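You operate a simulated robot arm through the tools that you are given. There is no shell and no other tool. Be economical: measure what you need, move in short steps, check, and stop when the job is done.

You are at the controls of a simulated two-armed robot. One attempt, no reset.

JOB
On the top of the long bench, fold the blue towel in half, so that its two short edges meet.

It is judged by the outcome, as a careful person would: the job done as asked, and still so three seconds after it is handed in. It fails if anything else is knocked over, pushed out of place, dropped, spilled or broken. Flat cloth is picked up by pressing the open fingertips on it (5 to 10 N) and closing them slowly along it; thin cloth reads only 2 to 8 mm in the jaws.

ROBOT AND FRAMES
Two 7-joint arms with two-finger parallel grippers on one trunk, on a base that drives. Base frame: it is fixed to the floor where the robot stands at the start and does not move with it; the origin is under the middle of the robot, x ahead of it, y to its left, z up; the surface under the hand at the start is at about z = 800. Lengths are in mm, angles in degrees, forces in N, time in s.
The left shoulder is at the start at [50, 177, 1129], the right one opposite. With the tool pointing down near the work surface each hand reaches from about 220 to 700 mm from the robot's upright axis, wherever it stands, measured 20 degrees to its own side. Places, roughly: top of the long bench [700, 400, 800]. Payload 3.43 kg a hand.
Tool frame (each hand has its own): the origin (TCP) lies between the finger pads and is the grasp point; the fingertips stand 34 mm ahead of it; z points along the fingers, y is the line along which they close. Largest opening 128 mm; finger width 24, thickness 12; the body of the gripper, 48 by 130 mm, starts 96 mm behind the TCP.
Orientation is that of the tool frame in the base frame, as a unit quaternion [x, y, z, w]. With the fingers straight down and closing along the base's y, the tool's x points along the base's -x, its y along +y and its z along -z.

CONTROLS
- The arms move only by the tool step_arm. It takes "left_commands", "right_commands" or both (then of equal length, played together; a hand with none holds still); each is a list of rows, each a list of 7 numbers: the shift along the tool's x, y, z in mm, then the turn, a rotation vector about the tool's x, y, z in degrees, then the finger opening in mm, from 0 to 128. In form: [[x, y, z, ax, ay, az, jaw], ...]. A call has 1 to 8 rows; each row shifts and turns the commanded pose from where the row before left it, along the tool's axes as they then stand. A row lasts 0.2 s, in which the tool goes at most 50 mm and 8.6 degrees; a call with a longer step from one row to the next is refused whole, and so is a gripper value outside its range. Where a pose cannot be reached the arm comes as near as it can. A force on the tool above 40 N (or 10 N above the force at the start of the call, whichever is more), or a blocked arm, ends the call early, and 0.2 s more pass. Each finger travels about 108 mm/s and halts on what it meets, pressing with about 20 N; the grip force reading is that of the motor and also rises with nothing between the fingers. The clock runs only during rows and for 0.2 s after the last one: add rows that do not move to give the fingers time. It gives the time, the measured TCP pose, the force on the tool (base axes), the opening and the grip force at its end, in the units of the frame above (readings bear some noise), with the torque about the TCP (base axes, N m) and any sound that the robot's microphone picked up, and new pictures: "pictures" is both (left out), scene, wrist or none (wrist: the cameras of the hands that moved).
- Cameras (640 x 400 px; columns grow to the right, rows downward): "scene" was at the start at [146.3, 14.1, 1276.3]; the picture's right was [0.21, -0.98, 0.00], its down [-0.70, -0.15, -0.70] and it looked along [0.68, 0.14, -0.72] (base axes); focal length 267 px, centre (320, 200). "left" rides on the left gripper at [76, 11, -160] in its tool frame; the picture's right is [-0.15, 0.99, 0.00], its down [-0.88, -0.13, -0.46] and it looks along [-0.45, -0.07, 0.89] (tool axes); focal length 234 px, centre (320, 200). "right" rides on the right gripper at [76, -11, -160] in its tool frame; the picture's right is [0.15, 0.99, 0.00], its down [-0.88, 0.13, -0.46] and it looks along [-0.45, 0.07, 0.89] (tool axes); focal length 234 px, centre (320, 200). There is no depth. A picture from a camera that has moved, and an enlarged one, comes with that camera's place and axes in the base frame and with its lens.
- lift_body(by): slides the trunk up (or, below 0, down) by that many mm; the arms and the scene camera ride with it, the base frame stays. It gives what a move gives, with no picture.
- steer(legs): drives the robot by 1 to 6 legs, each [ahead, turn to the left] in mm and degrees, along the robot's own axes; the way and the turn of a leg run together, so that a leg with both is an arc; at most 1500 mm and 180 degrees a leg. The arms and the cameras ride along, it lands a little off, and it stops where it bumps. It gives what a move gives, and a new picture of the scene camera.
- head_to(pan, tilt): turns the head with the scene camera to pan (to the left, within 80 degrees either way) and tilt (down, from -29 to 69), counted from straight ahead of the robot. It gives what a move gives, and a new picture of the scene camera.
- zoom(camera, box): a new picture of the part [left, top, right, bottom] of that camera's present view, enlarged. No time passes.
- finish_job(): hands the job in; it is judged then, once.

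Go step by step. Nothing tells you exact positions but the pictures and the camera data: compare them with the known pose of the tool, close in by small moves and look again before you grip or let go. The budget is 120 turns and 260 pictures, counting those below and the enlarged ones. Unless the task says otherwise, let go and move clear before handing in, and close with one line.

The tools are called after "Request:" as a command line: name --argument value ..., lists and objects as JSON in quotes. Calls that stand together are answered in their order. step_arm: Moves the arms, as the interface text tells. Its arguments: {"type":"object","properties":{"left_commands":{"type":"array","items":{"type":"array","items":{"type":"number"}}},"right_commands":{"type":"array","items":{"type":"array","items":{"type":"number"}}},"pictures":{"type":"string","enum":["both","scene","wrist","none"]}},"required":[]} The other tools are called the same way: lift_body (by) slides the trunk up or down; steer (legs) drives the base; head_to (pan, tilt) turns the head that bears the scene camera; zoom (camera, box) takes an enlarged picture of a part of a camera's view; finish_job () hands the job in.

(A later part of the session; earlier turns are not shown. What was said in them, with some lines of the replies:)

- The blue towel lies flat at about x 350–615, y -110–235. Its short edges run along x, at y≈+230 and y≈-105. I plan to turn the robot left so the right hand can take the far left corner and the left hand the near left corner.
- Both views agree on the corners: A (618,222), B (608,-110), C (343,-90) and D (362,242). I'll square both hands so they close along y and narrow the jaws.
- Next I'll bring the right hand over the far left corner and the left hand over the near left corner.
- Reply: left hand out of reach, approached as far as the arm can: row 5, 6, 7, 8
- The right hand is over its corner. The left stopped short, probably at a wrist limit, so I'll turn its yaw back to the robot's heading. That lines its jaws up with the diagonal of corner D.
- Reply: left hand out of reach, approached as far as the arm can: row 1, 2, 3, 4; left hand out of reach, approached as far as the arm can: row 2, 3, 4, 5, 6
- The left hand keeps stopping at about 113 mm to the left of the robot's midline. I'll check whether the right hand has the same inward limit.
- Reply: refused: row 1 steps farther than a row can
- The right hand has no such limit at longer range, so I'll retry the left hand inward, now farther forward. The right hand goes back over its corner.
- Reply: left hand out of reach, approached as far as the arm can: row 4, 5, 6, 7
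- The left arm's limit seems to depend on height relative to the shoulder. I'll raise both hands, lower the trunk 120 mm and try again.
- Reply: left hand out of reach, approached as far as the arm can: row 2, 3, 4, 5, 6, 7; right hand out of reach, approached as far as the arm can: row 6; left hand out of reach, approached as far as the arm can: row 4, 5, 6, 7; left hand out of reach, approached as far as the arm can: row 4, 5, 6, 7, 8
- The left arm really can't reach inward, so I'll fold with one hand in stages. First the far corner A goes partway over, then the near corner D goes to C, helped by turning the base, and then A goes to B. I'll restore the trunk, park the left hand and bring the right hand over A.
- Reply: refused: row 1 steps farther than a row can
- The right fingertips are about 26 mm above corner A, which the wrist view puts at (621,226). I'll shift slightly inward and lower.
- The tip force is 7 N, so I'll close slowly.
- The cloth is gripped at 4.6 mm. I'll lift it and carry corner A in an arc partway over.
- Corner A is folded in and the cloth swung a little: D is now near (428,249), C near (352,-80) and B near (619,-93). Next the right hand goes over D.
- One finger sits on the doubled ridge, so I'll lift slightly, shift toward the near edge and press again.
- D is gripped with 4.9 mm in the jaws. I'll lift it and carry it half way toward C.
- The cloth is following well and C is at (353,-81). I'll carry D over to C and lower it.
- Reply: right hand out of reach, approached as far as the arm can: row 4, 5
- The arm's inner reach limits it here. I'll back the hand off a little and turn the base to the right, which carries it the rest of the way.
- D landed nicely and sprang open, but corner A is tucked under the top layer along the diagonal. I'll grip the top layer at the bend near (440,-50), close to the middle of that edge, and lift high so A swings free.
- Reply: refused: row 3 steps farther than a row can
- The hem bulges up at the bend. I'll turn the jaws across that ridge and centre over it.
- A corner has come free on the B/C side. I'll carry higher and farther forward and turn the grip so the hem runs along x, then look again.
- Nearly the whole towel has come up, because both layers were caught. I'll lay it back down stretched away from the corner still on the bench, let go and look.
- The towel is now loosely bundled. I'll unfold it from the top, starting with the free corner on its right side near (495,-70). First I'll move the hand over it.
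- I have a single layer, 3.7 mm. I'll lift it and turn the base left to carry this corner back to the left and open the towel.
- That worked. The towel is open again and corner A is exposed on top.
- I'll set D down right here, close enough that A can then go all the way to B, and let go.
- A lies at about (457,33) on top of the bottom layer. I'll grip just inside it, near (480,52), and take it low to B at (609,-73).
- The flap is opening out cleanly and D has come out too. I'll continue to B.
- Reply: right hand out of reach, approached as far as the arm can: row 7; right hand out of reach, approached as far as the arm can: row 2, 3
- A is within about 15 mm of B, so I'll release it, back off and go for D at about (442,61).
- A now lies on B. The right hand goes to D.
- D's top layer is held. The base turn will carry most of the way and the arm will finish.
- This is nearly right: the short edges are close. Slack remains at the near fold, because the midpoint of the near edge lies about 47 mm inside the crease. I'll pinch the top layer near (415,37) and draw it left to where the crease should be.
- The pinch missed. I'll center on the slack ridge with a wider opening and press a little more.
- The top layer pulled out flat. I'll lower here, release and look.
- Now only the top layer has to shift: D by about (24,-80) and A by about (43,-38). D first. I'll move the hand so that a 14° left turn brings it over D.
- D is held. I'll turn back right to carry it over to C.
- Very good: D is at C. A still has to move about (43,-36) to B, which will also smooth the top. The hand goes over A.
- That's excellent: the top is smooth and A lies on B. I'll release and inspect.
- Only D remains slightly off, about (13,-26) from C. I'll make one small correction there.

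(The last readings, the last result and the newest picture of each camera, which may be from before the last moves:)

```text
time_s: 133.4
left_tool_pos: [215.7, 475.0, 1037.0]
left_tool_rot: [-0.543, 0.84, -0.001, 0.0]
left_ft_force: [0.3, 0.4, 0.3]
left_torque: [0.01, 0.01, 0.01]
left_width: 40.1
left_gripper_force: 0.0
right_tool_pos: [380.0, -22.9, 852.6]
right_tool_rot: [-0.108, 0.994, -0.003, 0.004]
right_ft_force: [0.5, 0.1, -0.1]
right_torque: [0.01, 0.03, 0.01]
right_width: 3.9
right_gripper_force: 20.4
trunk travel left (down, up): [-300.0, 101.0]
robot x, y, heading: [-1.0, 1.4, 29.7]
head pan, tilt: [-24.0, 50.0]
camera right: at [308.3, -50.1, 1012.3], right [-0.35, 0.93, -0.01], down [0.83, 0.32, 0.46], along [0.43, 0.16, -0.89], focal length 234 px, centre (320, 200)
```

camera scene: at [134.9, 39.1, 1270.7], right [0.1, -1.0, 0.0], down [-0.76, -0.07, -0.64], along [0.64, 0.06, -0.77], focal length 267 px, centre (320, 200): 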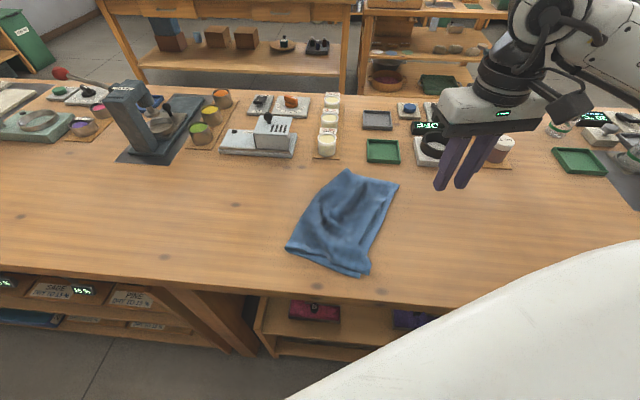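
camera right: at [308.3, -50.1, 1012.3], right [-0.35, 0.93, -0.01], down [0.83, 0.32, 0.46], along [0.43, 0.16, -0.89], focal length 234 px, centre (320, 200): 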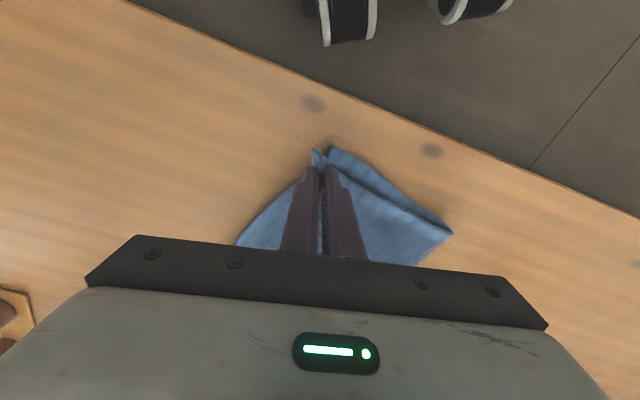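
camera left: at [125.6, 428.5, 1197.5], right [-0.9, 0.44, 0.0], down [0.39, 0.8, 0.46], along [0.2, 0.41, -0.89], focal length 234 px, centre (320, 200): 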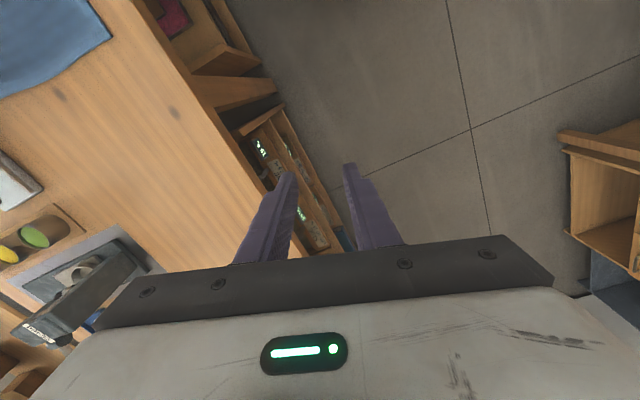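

Request:
step_arm --right_commands '[[2, 8, -10, 0, 0, 0, 0], [2, 8, 0, 0, 0, 0, 0], [0, 6, 0, 0, 0, 0, 0], [0, 0, 12, 0, 0, 0, 0], [0, 0, 2, 0, 0, 0, 0], [0, 0, 0, 0, 0, 0, 10], [0, 0, 0, 0, 0, 0, 26], [0, 0, -20, 0, 0, 0, 26]]' --pictures "none"

Request:
step_arm --right_commands '[[0, 0, -45, 0, 0, 0, 26], [0, 0, -45, 0, 0, 0, 26], [-20, -40, 0, 0, 0, 0, 26], [-20, -40, 0, 0, 0, 0, 26], [-20, -40, 0, 0, 0, 0, 26], [-20, -40, 0, 0, 0, 0, 26]]'

Request:
zoom --camera "scene" --box '[250, 140, 430, 290]'

Request:
zoom --camera "right" --box '[300, 50, 560, 270]'

```text
time_s: 135.2
left_tool_pos: [215.9, 473.9, 1038.1]
left_tool_rot: [-0.543, 0.84, -0.001, 0.001]
left_ft_force: [0.5, -0.2, 1.2]
left_torque: [0.03, -0.01, 0.01]
left_width: 40.0
left_gripper_force: 0.1
right_tool_pos: [373.0, -2.7, 868.4]
right_tool_rot: [-0.108, 0.994, -0.003, 0.003]
right_ft_force: [0.5, 0.3, -1.2]
right_torque: [0.01, -0.01, 0.0]
right_width: 25.9
right_gripper_force: 0.0
trunk travel left (down, up): [-300.0, 101.0]
robot x, y, heading: [2.0, 2.1, 29.8]
head pan, tilt: [-24.0, 50.0]
```

```text
time_s: 136.6
left_tool_pos: [216.6, 474.9, 1037.1]
left_tool_rot: [-0.542, 0.84, 0.0, 0.0]
left_ft_force: [0.1, -0.6, -0.4]
left_torque: [-0.03, 0.02, 0.0]
left_width: 40.0
left_gripper_force: 0.2
right_tool_pos: [484.4, -139.6, 960.2]
right_tool_rot: [-0.109, 0.994, -0.003, 0.004]
right_ft_force: [0.7, -1.0, -0.1]
right_torque: [0.02, 0.01, 0.02]
right_width: 25.9
right_gripper_force: 0.1
trunk travel left (down, up): [-300.0, 101.0]
robot x, y, heading: [0.3, 1.1, 29.2]
head pan, tilt: [-24.0, 50.0]
camera scene: at [135.0, 39.1, 1270.7], right [0.1, -1.0, 0.0], down [-0.76, -0.07, -0.64], along [0.64, 0.06, -0.77], focal length 267 px, centre (320, 200)
camera right: at [412.2, -167.8, 1119.2], right [-0.36, 0.93, -0.01], down [0.83, 0.32, 0.46], along [0.43, 0.16, -0.89], focal length 234 px, centre (320, 200)
```

scene: 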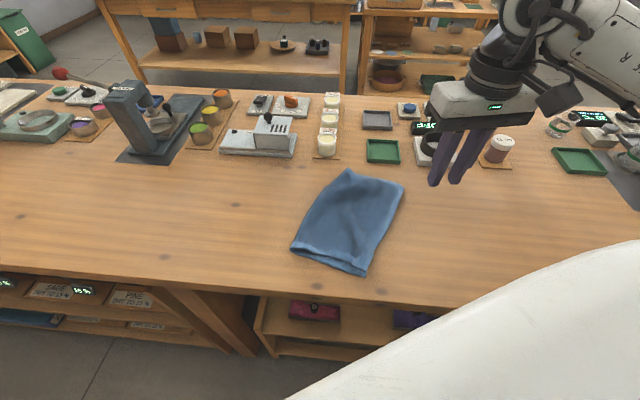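
right: 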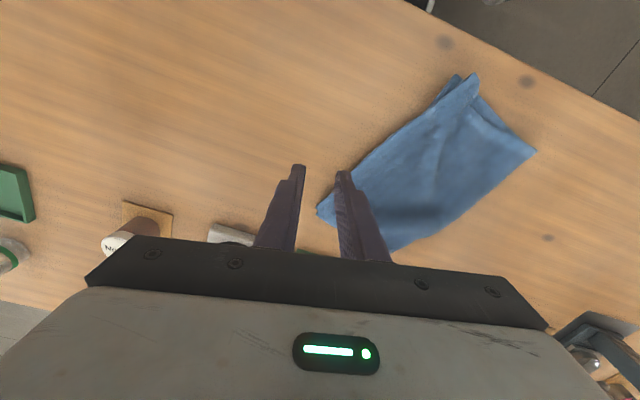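

```text
2.67 times, centred on (340, 215) of scene
camera zoom: at [135.0, 39.1, 1270.7], right [0.1, -1.0, 0.0], down [-0.76, -0.07, -0.64], along [0.64, 0.06, -0.77], focal length 712 px, centre (267, 160)
```

zoom: 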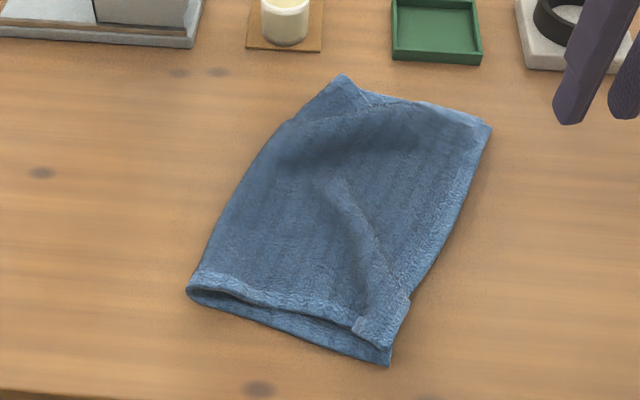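

```text
1.82 times, centred on (430, 160) of right
camera zoom: at [412.2, -167.8, 1119.2], right [-0.36, 0.93, -0.01], down [0.83, 0.32, 0.46], along [0.43, 0.16, -0.89], focal length 426 px, centre (120, 273)
```

zoom: 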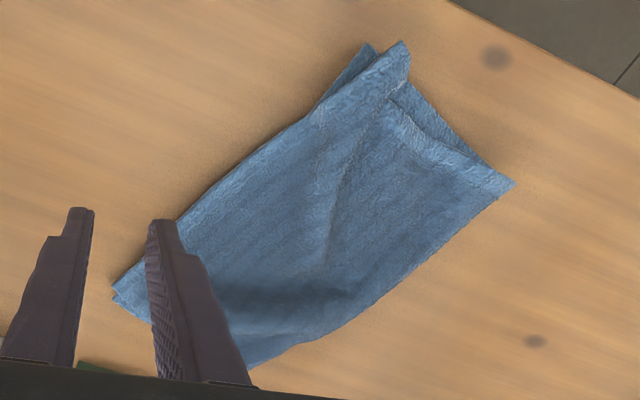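

D is now within about 13 mm of C, with a small pleat. I'll draw the top layer gently toward the robot with closed fingertips to straighten it.

Request:
step_arm --right_commands '[[16.7, 36, 10, 0, 0, 0, 10], [16.7, 36, 22, 0, 0, 0, 0], [16.7, 36, 24, 0, 0, 0, 0], [16.7, 36, 24, 0, 0, 0, 0], [0, 0, 30, 0, 0, 0, 0], [0, 0, 0, 0, 0, 0, 0]]' --pictures "wrist"

```text
time_s: 138.0
left_tool_pos: [215.6, 474.4, 1037.9]
left_tool_rot: [-0.542, 0.84, -0.001, 0.0]
left_ft_force: [0.2, 0.4, 0.0]
left_torque: [-0.04, 0.01, -0.01]
left_width: 39.8
left_gripper_force: 0.0
right_tool_pos: [388.4, -12.4, 846.4]
right_tool_rot: [-0.108, 0.994, -0.002, 0.004]
right_ft_force: [-0.9, 0.5, 0.9]
right_torque: [0.0, -0.03, 0.0]
right_width: 0.0
right_gripper_force: 20.0
trunk travel left (down, up): [-300.0, 101.0]
robot x, y, heading: [-1.1, 0.6, 29.6]
head pan, tilt: [-24.0, 50.0]
camera right: at [316.6, -39.6, 1006.0], right [-0.35, 0.93, -0.01], down [0.83, 0.32, 0.46], along [0.43, 0.16, -0.89], focal length 234 px, centre (320, 200)
```

right: 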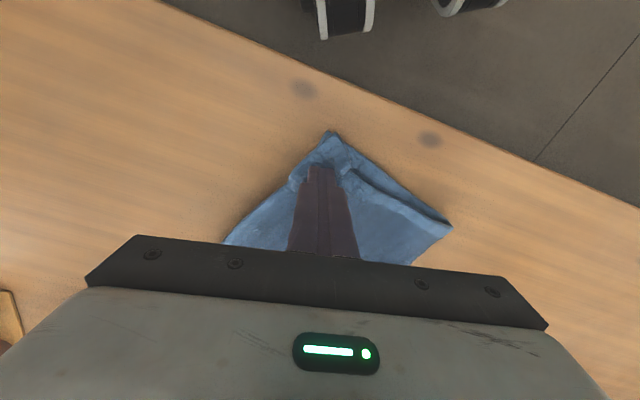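

Request:
step_arm --right_commands '[[0, 0, 3, 0, 0, 0, 0], [5, -1, 0, 0, 0, 0, 0], [5, -1, 0, 0, 0, 0, 0], [4, 0, 0, 0, 0, 0, 0], [0, 0, -15, 0, 0, 0, 0], [0, 0, -45, 0, 0, 0, 0], [0, 0, -40, 0, 0, 0, 0]]' --pictures "none"

Request:
step_arm --right_commands '[[-20, -40, 0, 0, 0, 0, 0], [-20, -40, 0, 0, 0, 0, 0], [-20, -40, 0, 0, 0, 0, 0], [-20, -40, 0, 0, 0, 0, 0]]' --pictures "none"

Request:
zoom --camera "scene" --box '[250, 140, 430, 290]'

Request:
zoom --camera "right" --box '[300, 50, 560, 270]'

```text
time_s: 139.6
left_tool_pos: [215.1, 474.2, 1037.4]
left_tool_rot: [-0.542, 0.84, 0.0, 0.0]
left_ft_force: [0.2, -0.6, 0.1]
left_torque: [0.05, 0.02, 0.0]
left_width: 40.0
left_gripper_force: 0.1
right_tool_pos: [374.0, -17.8, 946.9]
right_tool_rot: [-0.108, 0.994, -0.003, 0.003]
right_ft_force: [-0.2, -0.7, 0.0]
right_torque: [0.02, -0.01, 0.01]
right_width: 0.0
right_gripper_force: 19.3
trunk travel left (down, up): [-300.0, 101.0]
robot x, y, heading: [3.5, 3.3, 29.5]
head pan, tilt: [-24.0, 50.0]
```

```text
time_s: 140.6
left_tool_pos: [216.5, 474.1, 1036.9]
left_tool_rot: [-0.542, 0.84, -0.001, 0.002]
left_ft_force: [0.4, 0.0, 0.2]
left_torque: [-0.03, 0.04, 0.01]
left_width: 39.9
left_gripper_force: 0.0
right_tool_pos: [488.1, -161.1, 949.0]
right_tool_rot: [-0.108, 0.994, -0.004, 0.003]
right_ft_force: [0.1, 0.2, 1.3]
right_torque: [-0.03, 0.01, 0.04]
right_width: 0.0
right_gripper_force: 20.0
trunk travel left (down, up): [-300.0, 101.0]
robot x, y, heading: [-0.4, -3.1, 29.3]
head pan, tilt: [-24.0, 50.0]
```

```text
2.67 times, centred on (340, 215) of scene
camera zoom: at [135.0, 39.2, 1270.7], right [0.1, -1.0, 0.0], down [-0.76, -0.07, -0.64], along [0.64, 0.06, -0.77], focal length 712 px, centre (267, 160)
```

zoom: 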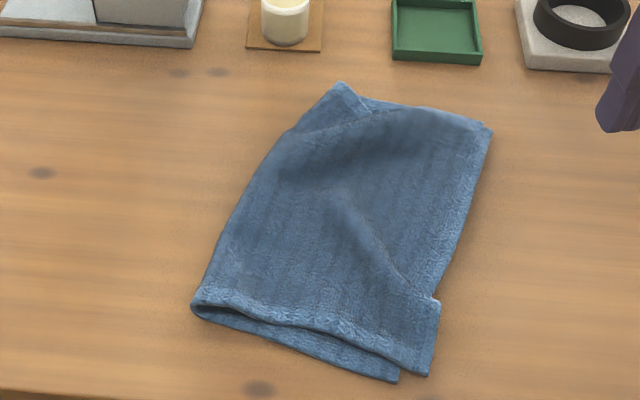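

```text
1.82 times, centred on (430, 160) of right
camera zoom: at [416.3, -187.3, 1107.4], right [-0.36, 0.93, -0.01], down [0.83, 0.32, 0.46], along [0.43, 0.16, -0.89], focal length 426 px, centre (120, 273)
```

zoom: 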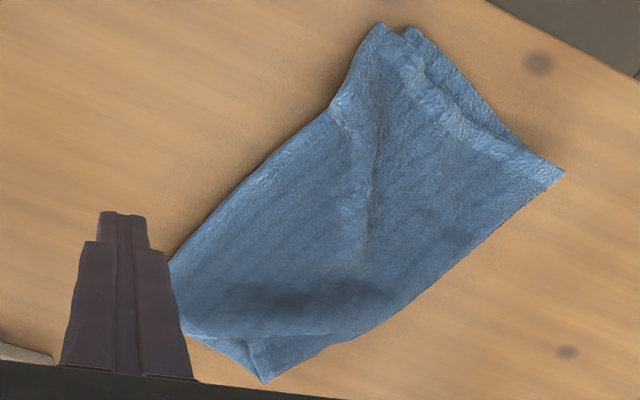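

D sprang back to about 23 mm past C, since the near fold still needs to roll outward by half that. I'll grip the top layer midway along the near edge and draw it left, so that D follows.

Request:
step_arm --right_commands '[[10.8, 40, 0, 0, 0, 0, 26], [10.8, 40, 10, 0, 0, 0, 26], [10.8, 40, 15, 0, 0, 0, 26], [10.8, 40, 15, 0, 0, 0, 26], [10.8, 40, 15, 0, 0, 0, 26], [0, 0, 35, 0, 0, 0, 26], [0, 0, 10, 0, 0, 0, 26], [0, 0, 0, 0, 0, 0, 26]]' --pictures "wrist"

```text
time_s: 142.4
left_tool_pos: [215.6, 475.5, 1036.6]
left_tool_rot: [-0.543, 0.84, -0.001, 0.001]
left_ft_force: [0.7, -0.1, -0.6]
left_torque: [0.0, -0.03, -0.02]
left_width: 39.7
left_gripper_force: 0.1
right_tool_pos: [393.6, 25.1, 847.3]
right_tool_rot: [-0.109, 0.994, -0.003, 0.004]
right_ft_force: [0.3, 0.5, 0.1]
right_torque: [-0.02, 0.0, 0.01]
right_width: 26.2
right_gripper_force: 0.1
trunk travel left (down, up): [-300.0, 101.0]
robot x, y, heading: [2.8, -3.3, 29.4]
head pan, tilt: [-24.0, 50.0]
camera right: at [321.1, -1.3, 1005.8], right [-0.36, 0.93, -0.01], down [0.83, 0.32, 0.46], along [0.43, 0.16, -0.89], focal length 234 px, centre (320, 200)
```

right: 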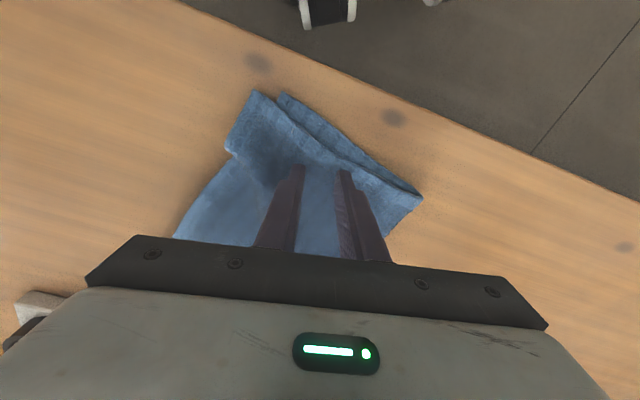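

Request:
step_arm --right_commands '[[0, 0, 3, 0, 0, 0, 26], [0, 0, 2, 0, 0, 0, 24], [0, 0, 0, 0, 0, 0, 20], [0, 0, 0, 0, 0, 0, 15], [0, 0, 0, 0, 0, 0, 10], [0, 0, 0, 0, 0, 0, 5], [0, 0, 0, 0, 0, 0, 0], [0, 0, -15, 0, 0, 0, 0]]' --pictures "wrist"

```text
time_s: 144.2
left_tool_pos: [215.3, 473.7, 1038.1]
left_tool_rot: [-0.542, 0.84, -0.001, 0.001]
left_ft_force: [0.5, 0.2, -0.8]
left_torque: [0.04, 0.01, 0.02]
left_width: 40.0
left_gripper_force: 0.1
right_tool_pos: [391.3, 24.9, 855.6]
right_tool_rot: [-0.108, 0.994, -0.002, 0.004]
right_ft_force: [0.9, -0.6, -0.2]
right_torque: [0.0, 0.0, 0.0]
right_width: 3.8
right_gripper_force: 20.2
trunk travel left (down, up): [-300.0, 101.0]
robot x, y, heading: [1.7, 4.2, 29.4]
head pan, tilt: [-24.0, 50.0]
camera right: at [320.6, -1.7, 1015.0], right [-0.36, 0.93, -0.01], down [0.83, 0.32, 0.46], along [0.43, 0.16, -0.89], focal length 234 px, centre (320, 200)
```

right: 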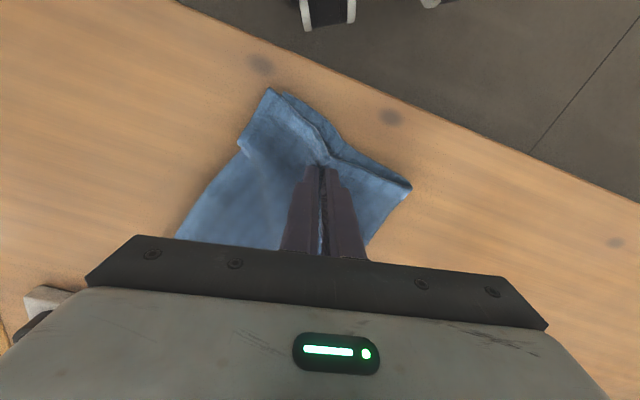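

Request:
step_arm --right_commands '[[0, 8, -10, 0, 0, 0, 0], [0, 10, 0, 0, 0, 0, 0], [0, 10, 0, 0, 0, 0, 0], [0, 6, 5, 0, 0, 0, 0], [0, 0, 12, 0, 0, 0, 0], [0, 0, 0, 0, 0, 0, 0]]' --pictures "wrist"

Request:
zoom --camera "scene" --box '[250, 140, 430, 290]'

```text
time_s: 145.6
left_tool_pos: [216.0, 475.4, 1038.6]
left_tool_rot: [-0.542, 0.84, 0.0, 0.0]
left_ft_force: [-0.6, -0.5, 0.7]
left_torque: [0.0, 0.0, -0.04]
left_width: 40.0
left_gripper_force: 0.1
right_tool_pos: [384.6, 57.4, 848.1]
right_tool_rot: [-0.108, 0.994, -0.003, 0.004]
right_ft_force: [0.3, 1.0, 0.3]
right_torque: [0.01, 0.0, 0.01]
right_width: 4.1
right_gripper_force: 20.5
trunk travel left (down, up): [-300.0, 101.0]
robot x, y, heading: [2.1, 3.5, 29.6]
head pan, tilt: [-24.0, 50.0]
camera right: at [312.5, 31.2, 1008.1], right [-0.36, 0.93, -0.01], down [0.83, 0.32, 0.46], along [0.43, 0.16, -0.89], focal length 234 px, centre (320, 200)
```

right: 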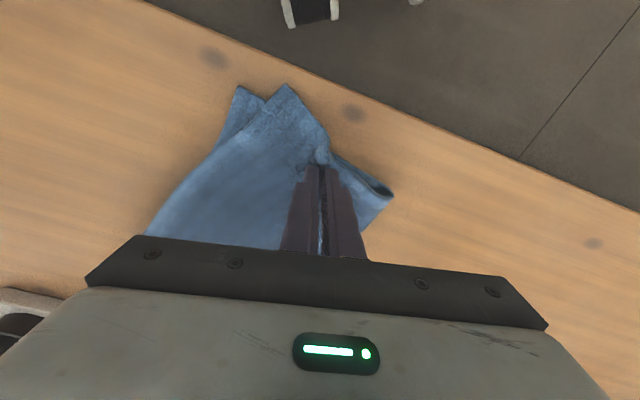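

```text
2.67 times, centred on (340, 215) of scene
camera zoom: at [135.0, 39.5, 1270.7], right [0.1, -1.0, 0.0], down [-0.76, -0.07, -0.64], along [0.64, 0.06, -0.77], focal length 712 px, centre (267, 160)
```

zoom: 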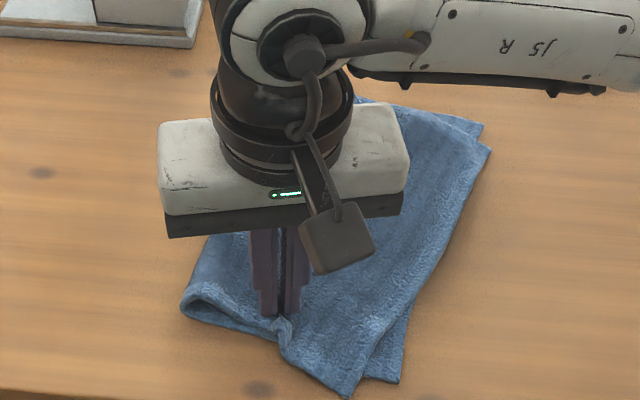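

Request:
step_arm --right_commands '[[0, 0, -12, 0, 0, 0, 0], [0, -10, 0, 0, 0, 0, 0], [0, -10, 0, 0, 0, 0, 0], [0, 0, 13, 0, 0, 0, 0], [0, 0, 0, 0, 0, 0, 10], [0, 0, 0, 0, 0, 0, 26], [0, 0, -20, 0, 0, 0, 26], [0, 0, -45, 0, 0, 0, 26]]' --pictures "none"

Request:
step_arm --right_commands '[[0, 0, -40, 0, 0, 0, 26], [-20, -40, 0, 0, 0, 0, 26], [-20, -40, 0, 0, 0, 0, 26], [-20, -40, 0, 0, 0, 0, 26], [-20, -40, 0, 0, 0, 0, 26], [-10, -40, 0, 0, 0, 0, 26]]' --pictures "none"

Request:
zoom --camera "scene" --box '[250, 140, 430, 290]'

Request:
zoom --camera "right" --box '[320, 30, 600, 270]'

```text
time_s: 147.4
left_tool_pos: [214.9, 474.4, 1038.9]
left_tool_rot: [-0.542, 0.84, -0.001, 0.0]
left_ft_force: [0.5, 0.0, -1.1]
left_torque: [-0.02, 0.0, 0.01]
left_width: 39.9
left_gripper_force: 0.1
right_tool_pos: [390.5, 36.9, 913.9]
right_tool_rot: [-0.108, 0.994, -0.003, 0.004]
right_ft_force: [-0.2, 0.4, -0.2]
right_torque: [-0.01, -0.02, -0.02]
right_width: 26.1
right_gripper_force: 0.1
trunk travel left (down, up): [-300.0, 101.0]
robot x, y, heading: [2.7, -0.4, 29.8]
head pan, tilt: [-24.0, 50.0]
```

```text
time_s: 148.8
left_tool_pos: [215.1, 474.6, 1038.6]
left_tool_rot: [-0.543, 0.84, 0.0, 0.001]
left_ft_force: [-0.1, -0.1, 0.5]
left_torque: [0.03, 0.0, 0.01]
left_width: 39.9
left_gripper_force: 0.0
right_tool_pos: [517.2, -139.8, 953.7]
right_tool_rot: [-0.11, 0.994, -0.003, 0.004]
right_ft_force: [0.1, -0.4, 0.0]
right_torque: [-0.02, -0.01, 0.0]
right_width: 25.9
right_gripper_force: 0.2
trunk travel left (down, up): [-300.0, 101.0]
robot x, y, heading: [-0.2, -0.8, 29.7]
head pan, tilt: [-24.0, 50.0]
```

```text
2.67 times, centred on (340, 215) of scene
camera zoom: at [134.9, 39.0, 1270.7], right [0.1, -1.0, 0.0], down [-0.76, -0.07, -0.64], along [0.64, 0.06, -0.77], focal length 712 px, centre (267, 160)
```

zoom: 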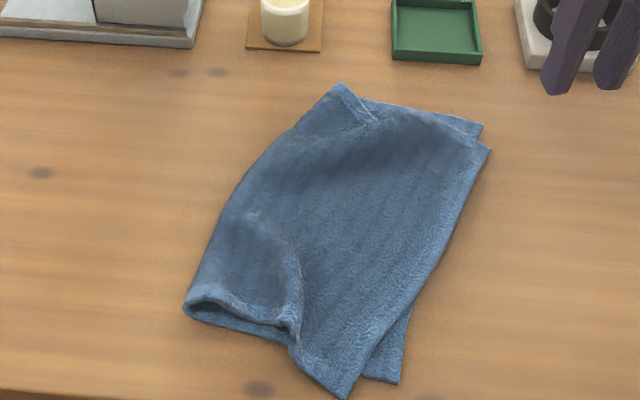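

```text
1.67 times, centred on (460, 150) of right
camera zoom: at [445.0, -166.5, 1113.9], right [-0.36, 0.93, -0.01], down [0.83, 0.32, 0.46], along [0.43, 0.16, -0.89], focal length 390 px, centre (87, 283)
```

zoom: 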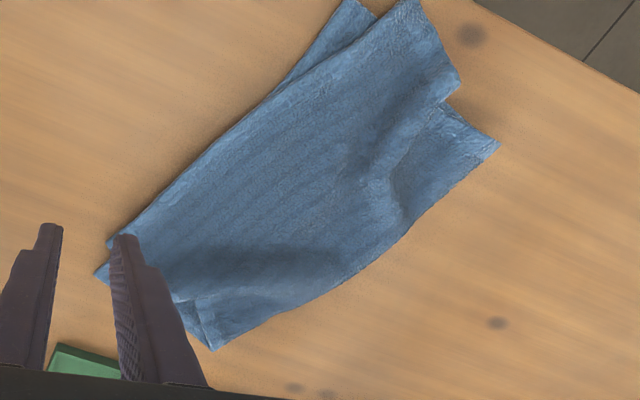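

D now sits on the inner side, about (15,-35) short of C. I'll pull it outward to C, which also stretches the pleat flat.

Request:
step_arm --right_commands '[[22.1, 29.8, 0, 0, 0, 0, 26], [22.1, 29.8, 10, 0, 0, 0, 26], [22.1, 29.8, 15, 0, 0, 0, 26], [22.1, 29.8, 18, 0, 0, 0, 26], [22.1, 29.8, 18, 0, 0, 0, 26], [22.1, 29.8, 19, 0, 0, 0, 26], [0, 0, 0, 0, 0, 0, 26]]' --pictures "wrist"

```text
time_s: 150.4
left_tool_pos: [215.9, 474.5, 1037.0]
left_tool_rot: [-0.542, 0.84, -0.001, 0.0]
left_ft_force: [-1.1, 0.4, -0.1]
left_torque: [-0.02, 0.04, 0.05]
left_width: 39.8
left_gripper_force: 0.2
right_tool_pos: [350.5, 7.4, 872.6]
right_tool_rot: [-0.108, 0.994, -0.003, 0.005]
right_ft_force: [-0.3, 0.7, -0.3]
right_torque: [0.01, -0.02, 0.02]
right_width: 25.9
right_gripper_force: 0.1
trunk travel left (down, up): [-300.0, 101.0]
robot x, y, heading: [-2.0, -0.9, 29.6]
head pan, tilt: [-24.0, 50.0]
camera right: at [278.2, -18.2, 1031.7], right [-0.35, 0.93, -0.01], down [0.83, 0.32, 0.46], along [0.43, 0.16, -0.89], focal length 234 px, centre (320, 200)
```

right: 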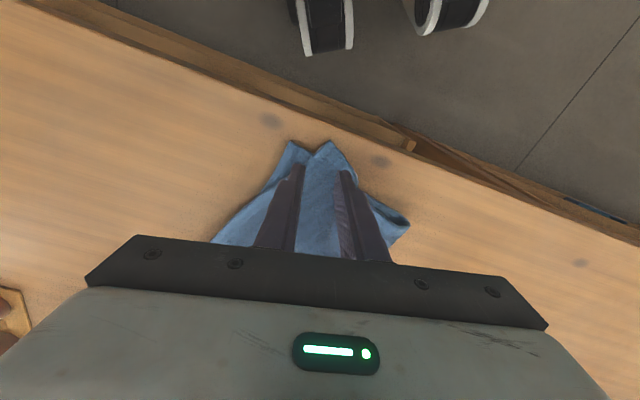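

Request:
step_arm --right_commands '[[0, 5, 15, 0, 0, 0, 26], [0, 0, 12, 0, 0, 0, 26], [0, 0, 5, 0, 0, 0, 26], [0, 0, 0, 0, 0, 0, 26]]' --pictures "none"

```text
time_s: 151.4
left_tool_pos: [215.6, 473.9, 1037.9]
left_tool_rot: [-0.543, 0.84, -0.001, 0.0]
left_ft_force: [-0.6, -0.1, -0.4]
left_torque: [0.01, -0.02, 0.04]
left_width: 40.0
left_gripper_force: 0.1
right_tool_pos: [350.4, 13.6, 840.8]
right_tool_rot: [-0.108, 0.994, -0.003, 0.003]
right_ft_force: [-1.8, 0.3, 2.6]
right_torque: [-0.01, 0.02, -0.01]
right_width: 25.7
right_gripper_force: 0.0
trunk travel left (down, up): [-300.0, 101.0]
robot x, y, heading: [0.4, 0.4, 29.6]
head pan, tilt: [-24.0, 50.0]
```

Request:
step_arm --right_commands '[[0, 0, 1.5, 0, 0, 0, 24], [0, 0, 0, 0, 0, 0, 20], [0, 0, 0, 0, 0, 0, 15], [0, 0, 0, 0, 0, 0, 10], [0, 0, 0, 0, 0, 0, 5], [0, 0, 0, 0, 0, 0, 0], [0, 0, -18, 0, 0, 0, 0]]' --pictures "wrist"

```text
time_s: 153.0
left_tool_pos: [215.9, 474.2, 1037.3]
left_tool_rot: [-0.542, 0.84, 0.0, 0.0]
left_ft_force: [0.3, -0.1, -0.2]
left_torque: [-0.01, 0.01, -0.02]
left_width: 40.0
left_gripper_force: 0.0
right_tool_pos: [351.9, 14.5, 856.6]
right_tool_rot: [-0.108, 0.994, -0.003, 0.003]
right_ft_force: [0.0, -0.4, -0.6]
right_torque: [-0.01, 0.03, -0.01]
right_width: 4.3
right_gripper_force: 20.2
trunk travel left (down, up): [-300.0, 101.0]
robot x, y, heading: [-0.8, 0.6, 29.5]
head pan, tilt: [-24.0, 50.0]
camera right: at [280.0, -12.4, 1016.2], right [-0.36, 0.93, -0.01], down [0.83, 0.32, 0.46], along [0.43, 0.16, -0.89], focal length 234 px, centre (320, 200)
```

right: 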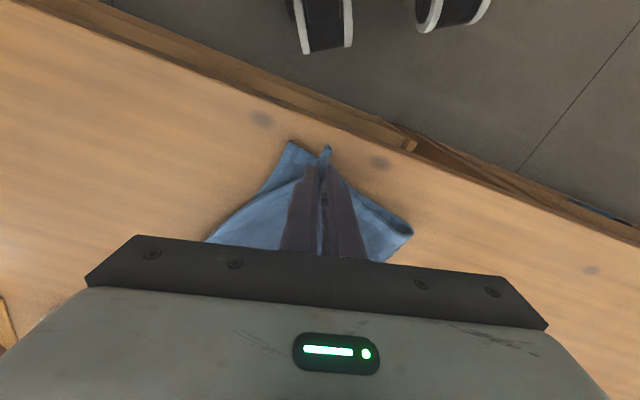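

Request:
step_arm --right_commands '[[-2, -11, -10, 0, 0, 0, 0], [-2, -11, 0, 0, 0, 0, 0], [-2, -10, 0, 0, 0, 0, 0], [0, 0, 14, 0, 0, 0, 0], [0, 0, 5, 0, 0, 0, 0], [0, 0, 0, 0, 0, 0, 0]]' --pictures "wrist"

Request:
zoom --camera "scene" --box '[250, 140, 430, 290]'

```text
time_s: 154.4
left_tool_pos: [215.6, 474.5, 1037.5]
left_tool_rot: [-0.543, 0.84, 0.0, 0.001]
left_ft_force: [-0.2, 1.4, -0.3]
left_torque: [0.05, 0.0, 0.0]
left_width: 40.0
left_gripper_force: 0.2
right_tool_pos: [365.8, -17.1, 849.2]
right_tool_rot: [-0.108, 0.994, -0.004, 0.004]
right_ft_force: [0.9, -0.5, 1.3]
right_torque: [0.01, 0.0, 0.01]
right_width: 4.3
right_gripper_force: 19.8
trunk travel left (down, up): [-300.0, 101.0]
robot x, y, heading: [-3.0, 1.3, 29.7]
head pan, tilt: [-24.0, 50.0]
camera right: at [292.9, -43.5, 1007.7], right [-0.36, 0.93, -0.01], down [0.83, 0.32, 0.46], along [0.43, 0.16, -0.89], focal length 234 px, centre (320, 200)
```

right: 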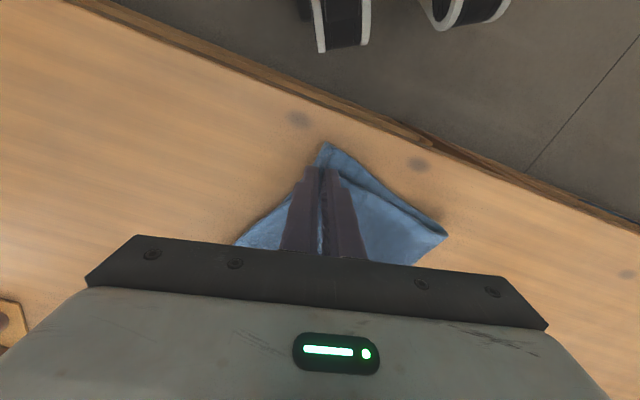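

```text
2.67 times, centred on (340, 215) of scene
camera zoom: at [134.9, 39.5, 1270.7], right [0.1, -1.0, 0.0], down [-0.76, -0.07, -0.64], along [0.64, 0.06, -0.77], focal length 712 px, centre (267, 160)
```

zoom: 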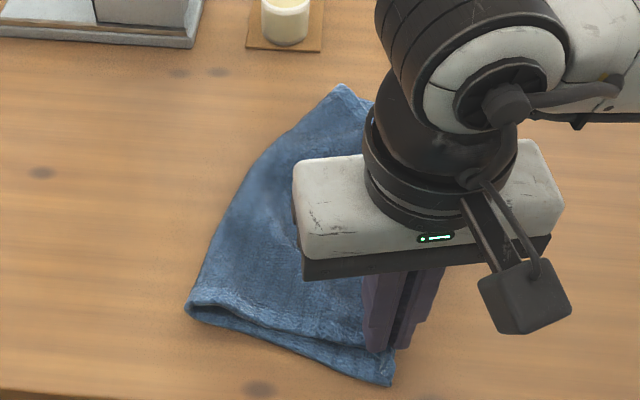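

Request:
step_arm --right_commands '[[6, 4, 0, 0, 0, 0, 0], [0, 0, 2, 0, 0, 0, 0], [0, 0, 0, 0, 0, 0, 6], [0, 0, 0, 0, 0, 0, 14], [0, 0, 0, 0, 0, 0, 24], [0, 0, -20, 0, 0, 0, 24], [0, 0, -45, 0, 0, 0, 26], [0, 0, -40, 0, 0, 0, 26]]' --pictures "none"

Request:
step_arm --right_commands '[[-20, -40, 0, 0, 0, 0, 26], [-20, -40, 0, 0, 0, 0, 26], [-20, -40, 0, 0, 0, 0, 26], [-20, -40, 0, 0, 0, 0, 26], [-10, -40, 0, 0, 0, 0, 26]]' --pictures "none"

Request:
zoom --camera "scene" --box '[250, 140, 430, 290]'

Request:
zoom --camera "right" --box '[320, 30, 600, 270]'

```text
time_s: 156.2
left_tool_pos: [216.1, 474.5, 1037.2]
left_tool_rot: [-0.543, 0.84, -0.001, 0.0]
left_ft_force: [0.9, 0.2, -0.4]
left_torque: [0.0, 0.0, -0.03]
left_width: 40.3
left_gripper_force: 0.0
right_tool_pos: [355.0, -13.9, 951.1]
right_tool_rot: [-0.109, 0.994, -0.003, 0.004]
right_ft_force: [0.3, 0.4, 0.1]
right_torque: [-0.03, 0.02, 0.03]
right_width: 26.2
right_gripper_force: 0.1
trunk travel left (down, up): [-300.0, 101.0]
robot x, y, heading: [-1.1, -4.5, 29.6]
head pan, tilt: [-24.0, 50.0]
```

```text
time_s: 157.4
left_tool_pos: [214.8, 472.2, 1037.7]
left_tool_rot: [-0.542, 0.84, 0.0, 0.001]
left_ft_force: [0.3, -0.1, 0.0]
left_torque: [0.02, -0.01, 0.02]
left_width: 39.9
left_gripper_force: 0.2
right_tool_pos: [487.2, -188.6, 952.2]
right_tool_rot: [-0.109, 0.994, -0.003, 0.005]
right_ft_force: [0.0, -0.9, 0.9]
right_torque: [0.0, -0.04, -0.02]
right_width: 26.1
right_gripper_force: 0.2
trunk travel left (down, up): [-300.0, 101.0]
robot x, y, heading: [0.1, -1.4, 29.5]
head pan, tilt: [-24.0, 50.0]
```

```text
2.67 times, centred on (340, 215) of scene
camera zoom: at [134.7, 39.1, 1270.7], right [0.1, -1.0, 0.0], down [-0.76, -0.07, -0.64], along [0.64, 0.06, -0.77], focal length 712 px, centre (267, 160)
```

zoom: 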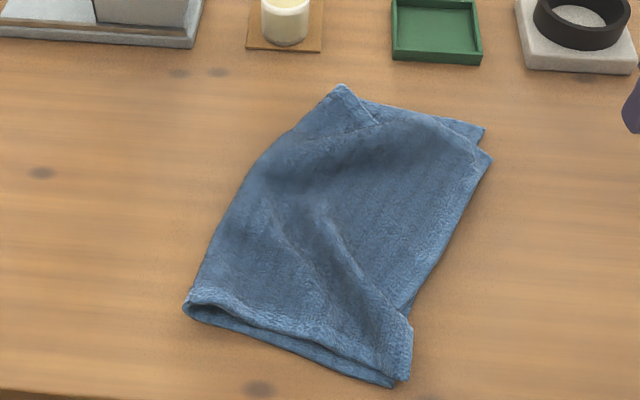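

```text
1.67 times, centred on (460, 150) of right
camera zoom: at [415.1, -215.9, 1112.6], right [-0.36, 0.93, -0.01], down [0.83, 0.32, 0.46], along [0.43, 0.16, -0.89], focal length 390 px, centre (87, 283)
```

zoom: 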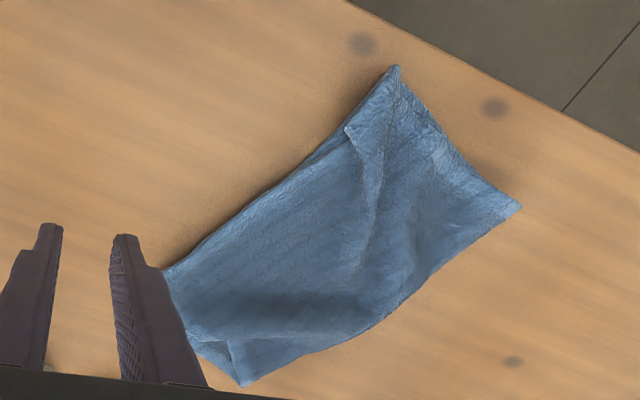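

D is now on C. Last, A has slid about 32 mm toward the robot along the edge. I'll pull it back along +x, which should also take out the remaining pleat.

Request:
step_arm --right_commands '[[-15.5, 20.4, 15, 0, 0, 0, 26], [-15.5, 20.4, 20, 0, 0, 0, 26], [-15.5, 20.4, 22, 0, 0, 0, 26], [-15.5, 20.4, 22, 0, 0, 0, 26], [0, 0, 0, 0, 0, 0, 26]]' --pictures "wrist"

```text
time_s: 158.6
left_tool_pos: [216.3, 475.0, 1038.0]
left_tool_rot: [-0.543, 0.84, -0.001, 0.0]
left_ft_force: [0.2, -0.9, -0.7]
left_torque: [0.01, 0.01, -0.01]
left_width: 39.9
left_gripper_force: 0.2
right_tool_pos: [530.8, -96.5, 873.6]
right_tool_rot: [-0.107, 0.994, -0.003, 0.003]
right_ft_force: [0.6, -1.0, -0.1]
right_torque: [-0.02, 0.01, 0.02]
right_width: 26.0
right_gripper_force: 0.0
trunk travel left (down, up): [-300.0, 101.0]
robot x, y, heading: [-0.8, -1.2, 29.5]
head pan, tilt: [-24.0, 50.0]
camera right: at [459.0, -122.6, 1032.4], right [-0.36, 0.93, -0.01], down [0.83, 0.32, 0.46], along [0.43, 0.16, -0.89], focal length 234 px, centre (320, 200)
```

right: 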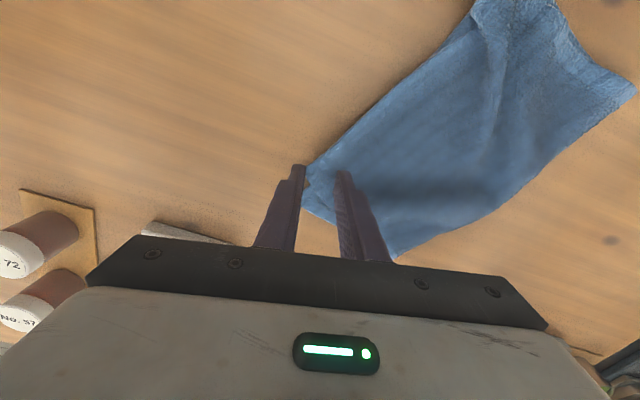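

Request:
step_arm --right_commands '[[3, 10, 15, 0, 0, 0, 26], [0, 0, 10, 0, 0, 0, 26], [0, 0, 5, 0, 0, 0, 26], [0, 0, 2, 0, 0, 0, 26], [0, 0, 0, 0, 0, 0, 26]]' --pictures "none"

```text
time_s: 159.8
left_tool_pos: [215.1, 474.2, 1038.1]
left_tool_rot: [-0.541, 0.841, -0.001, 0.0]
left_ft_force: [-0.1, -0.5, -0.4]
left_torque: [-0.01, 0.0, 0.02]
left_width: 40.1
left_gripper_force: 0.1
right_tool_pos: [525.9, -87.5, 842.0]
right_tool_rot: [-0.109, 0.994, -0.002, 0.003]
right_ft_force: [-0.2, -0.2, 0.8]
right_torque: [0.01, 0.04, -0.01]
right_width: 26.0
right_gripper_force: 0.3
trunk travel left (down, up): [-300.0, 101.0]
robot x, y, heading: [0.1, -2.4, 29.5]
head pan, tilt: [-24.0, 50.0]
```

Request:
step_arm --right_commands '[[0, 0, 2.5, 0, 0, 0, 24], [0, 0, 0, 0, 0, 0, 20], [0, 0, 0, 0, 0, 0, 15], [0, 0, 0, 0, 0, 0, 10], [0, 0, 0, 0, 0, 0, 5], [0, 0, 0, 0, 0, 0, 0], [0, 0, -18, 0, 0, 0, 0]]' --pictures "wrist"

```text
time_s: 161.4
left_tool_pos: [216.5, 475.1, 1038.4]
left_tool_rot: [-0.542, 0.84, 0.0, 0.0]
left_ft_force: [0.1, -0.5, -0.2]
left_torque: [-0.02, -0.01, 0.0]
left_width: 40.0
left_gripper_force: 0.1
right_tool_pos: [525.8, -87.5, 858.3]
right_tool_rot: [-0.108, 0.994, -0.003, 0.004]
right_ft_force: [-0.2, 0.7, -0.4]
right_torque: [0.0, -0.03, -0.02]
right_width: 4.4
right_gripper_force: 19.9
trunk travel left (down, up): [-300.0, 101.0]
robot x, y, heading: [-3.0, 1.2, 29.9]
head pan, tilt: [-24.0, 50.0]
camera right: at [454.0, -114.7, 1017.1], right [-0.35, 0.93, -0.01], down [0.83, 0.32, 0.46], along [0.43, 0.16, -0.89], focal length 234 px, centre (320, 200)
```

right: 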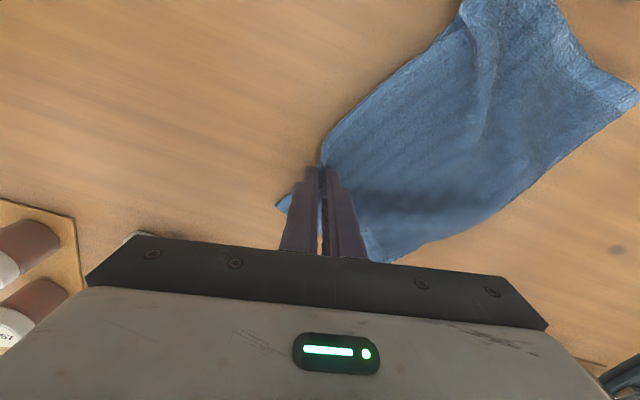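

Request:
step_arm --right_commands '[[-10, -2, -8, 0, 0, 0, 0], [-10, -2, 0, 0, 0, 0, 0], [-9, -2, 0, 0, 0, 0, 0], [0, 0, 12, 0, 0, 0, 0], [0, 0, 6, 0, 0, 0, 0], [0, 0, 0, 0, 0, 0, 0]]' --pictures "none"

Request:
zoom --camera "scene" --box '[250, 140, 430, 290]'

```text
time_s: 162.8
left_tool_pos: [216.4, 474.1, 1037.6]
left_tool_rot: [-0.543, 0.84, -0.001, 0.001]
left_ft_force: [0.3, -0.2, -0.3]
left_torque: [-0.01, -0.02, -0.02]
left_width: 39.7
left_gripper_force: 0.0
right_tool_pos: [556.0, -88.2, 846.5]
right_tool_rot: [-0.108, 0.994, -0.003, 0.004]
right_ft_force: [-0.7, -0.1, -0.3]
right_torque: [0.0, 0.0, 0.0]
right_width: 4.1
right_gripper_force: 20.2
trunk travel left (down, up): [-300.0, 101.0]
robot x, y, heading: [-0.0, 4.9, 29.7]
head pan, tilt: [-24.0, 50.0]
```

```text
2.67 times, centred on (340, 215) of scene
camera zoom: at [135.0, 39.5, 1270.7], right [0.1, -1.0, 0.0], down [-0.76, -0.07, -0.64], along [0.64, 0.06, -0.77], focal length 712 px, centre (267, 160)
```

zoom: 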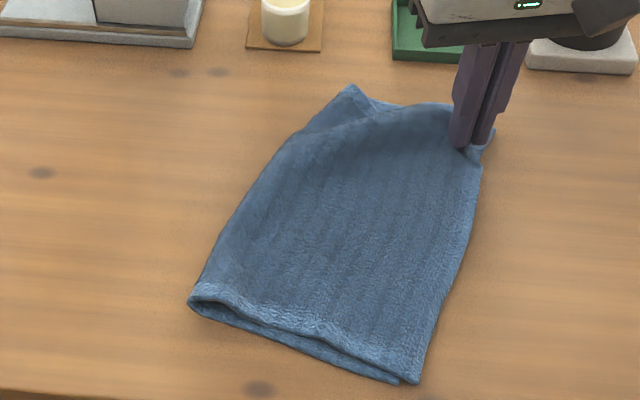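

Very neat now. I'll release and move clear.

Request:
step_arm --right_commands '[[0, 0, 2, 0, 0, 0, 0], [0, 0, 0, 0, 0, 0, 6], [0, 0, 0, 0, 0, 0, 14], [0, 0, 0, 0, 0, 0, 24], [0, 0, -20, 0, 0, 0, 26], [0, 0, -45, 0, 0, 0, 26], [0, -40, -25, 0, 0, 0, 26], [0, -45, 0, 0, 0, 0, 26]]' --pictures "none"

Request:
zoom --camera "scene" --box '[250, 140, 430, 290]'

```text
time_s: 164.6
left_tool_pos: [215.8, 475.3, 1037.9]
left_tool_rot: [-0.542, 0.84, 0.0, 0.001]
left_ft_force: [-0.2, -0.1, 0.2]
left_torque: [-0.01, 0.02, 0.01]
left_width: 40.2
left_gripper_force: 0.1
right_tool_pos: [572.8, -169.6, 937.4]
right_tool_rot: [-0.109, 0.994, -0.002, 0.003]
right_ft_force: [-0.1, 0.0, -0.1]
right_torque: [0.0, -0.01, -0.01]
right_width: 25.9
right_gripper_force: 0.0
trunk travel left (down, up): [-300.0, 101.0]
robot x, y, heading: [-0.0, -1.9, 29.5]
head pan, tilt: [-24.0, 50.0]
```

```text
2.67 times, centred on (340, 215) of scene
camera zoom: at [134.9, 39.0, 1270.7], right [0.1, -1.0, 0.0], down [-0.76, -0.07, -0.64], along [0.64, 0.06, -0.77], focal length 712 px, centre (267, 160)
```

zoom: 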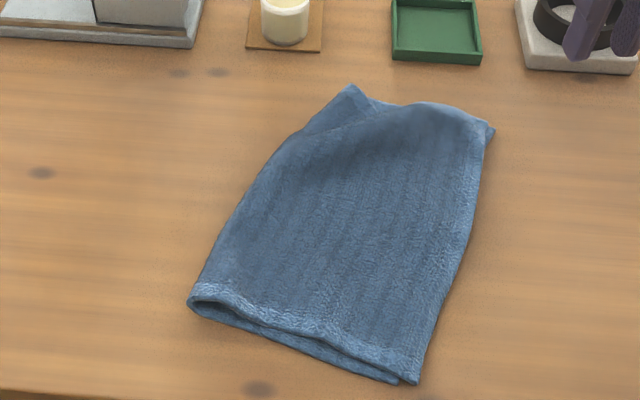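

The short edges now meet to within about 10–15 mm, and the top is smooth. I'll lift the hand clear and take a last look at the scene.

Request:
step_arm --right_commands '[[20, -20, -40, 0, 0, 0, 26], [20, -20, -40, 0, 0, 0, 26], [0, 0, 0, 0, 0, 0, 26]]'

```text
time_s: 165.4
left_tool_pos: [215.8, 474.9, 1038.1]
left_tool_rot: [-0.543, 0.84, 0.0, 0.0]
left_ft_force: [0.2, 0.2, -0.2]
left_torque: [0.01, 0.0, 0.02]
left_width: 39.9
left_gripper_force: 0.1
right_tool_pos: [543.9, -219.2, 1017.3]
right_tool_rot: [-0.109, 0.994, -0.002, 0.004]
right_ft_force: [0.2, 0.3, 1.1]
right_torque: [0.02, 0.03, 0.01]
right_width: 25.8
right_gripper_force: 0.0
trunk travel left (down, up): [-300.0, 101.0]
robot x, y, heading: [-2.4, 1.0, 29.7]
head pan, tilt: [-24.0, 50.0]
camera scene: at [135.3, 39.5, 1270.6], right [0.1, -1.0, 0.0], down [-0.76, -0.07, -0.64], along [0.64, 0.06, -0.77], focal length 267 px, centre (320, 200)
camera right: at [471.8, -245.4, 1176.9], right [-0.36, 0.93, -0.01], down [0.83, 0.32, 0.46], along [0.43, 0.16, -0.89], focal length 234 px, centre (320, 200)
```

scene: 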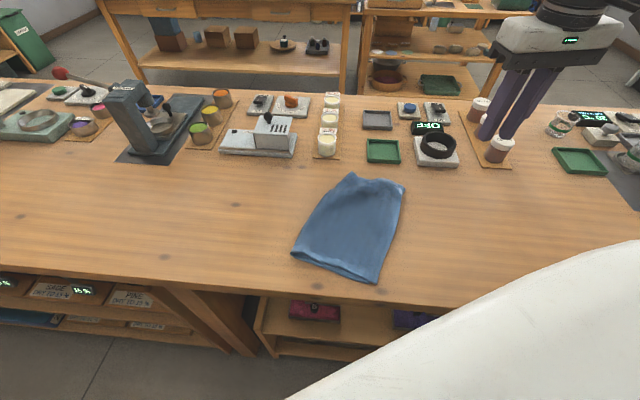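
right: 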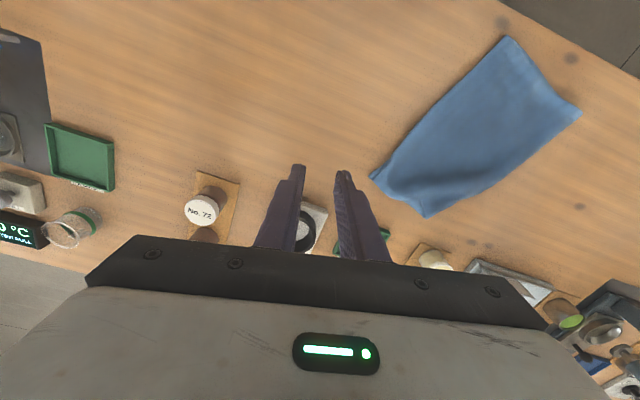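

The towel is folded in half with its short edges together. Everything else on the bench is where it was, and the hands are clear.

Request:
finish_job

```text
The job is handed in.
```

The blue towel is folded in half on the long bench with its two short edges meeting, to within about 10–15 mm at the corners, and nothing else on the bench was moved.
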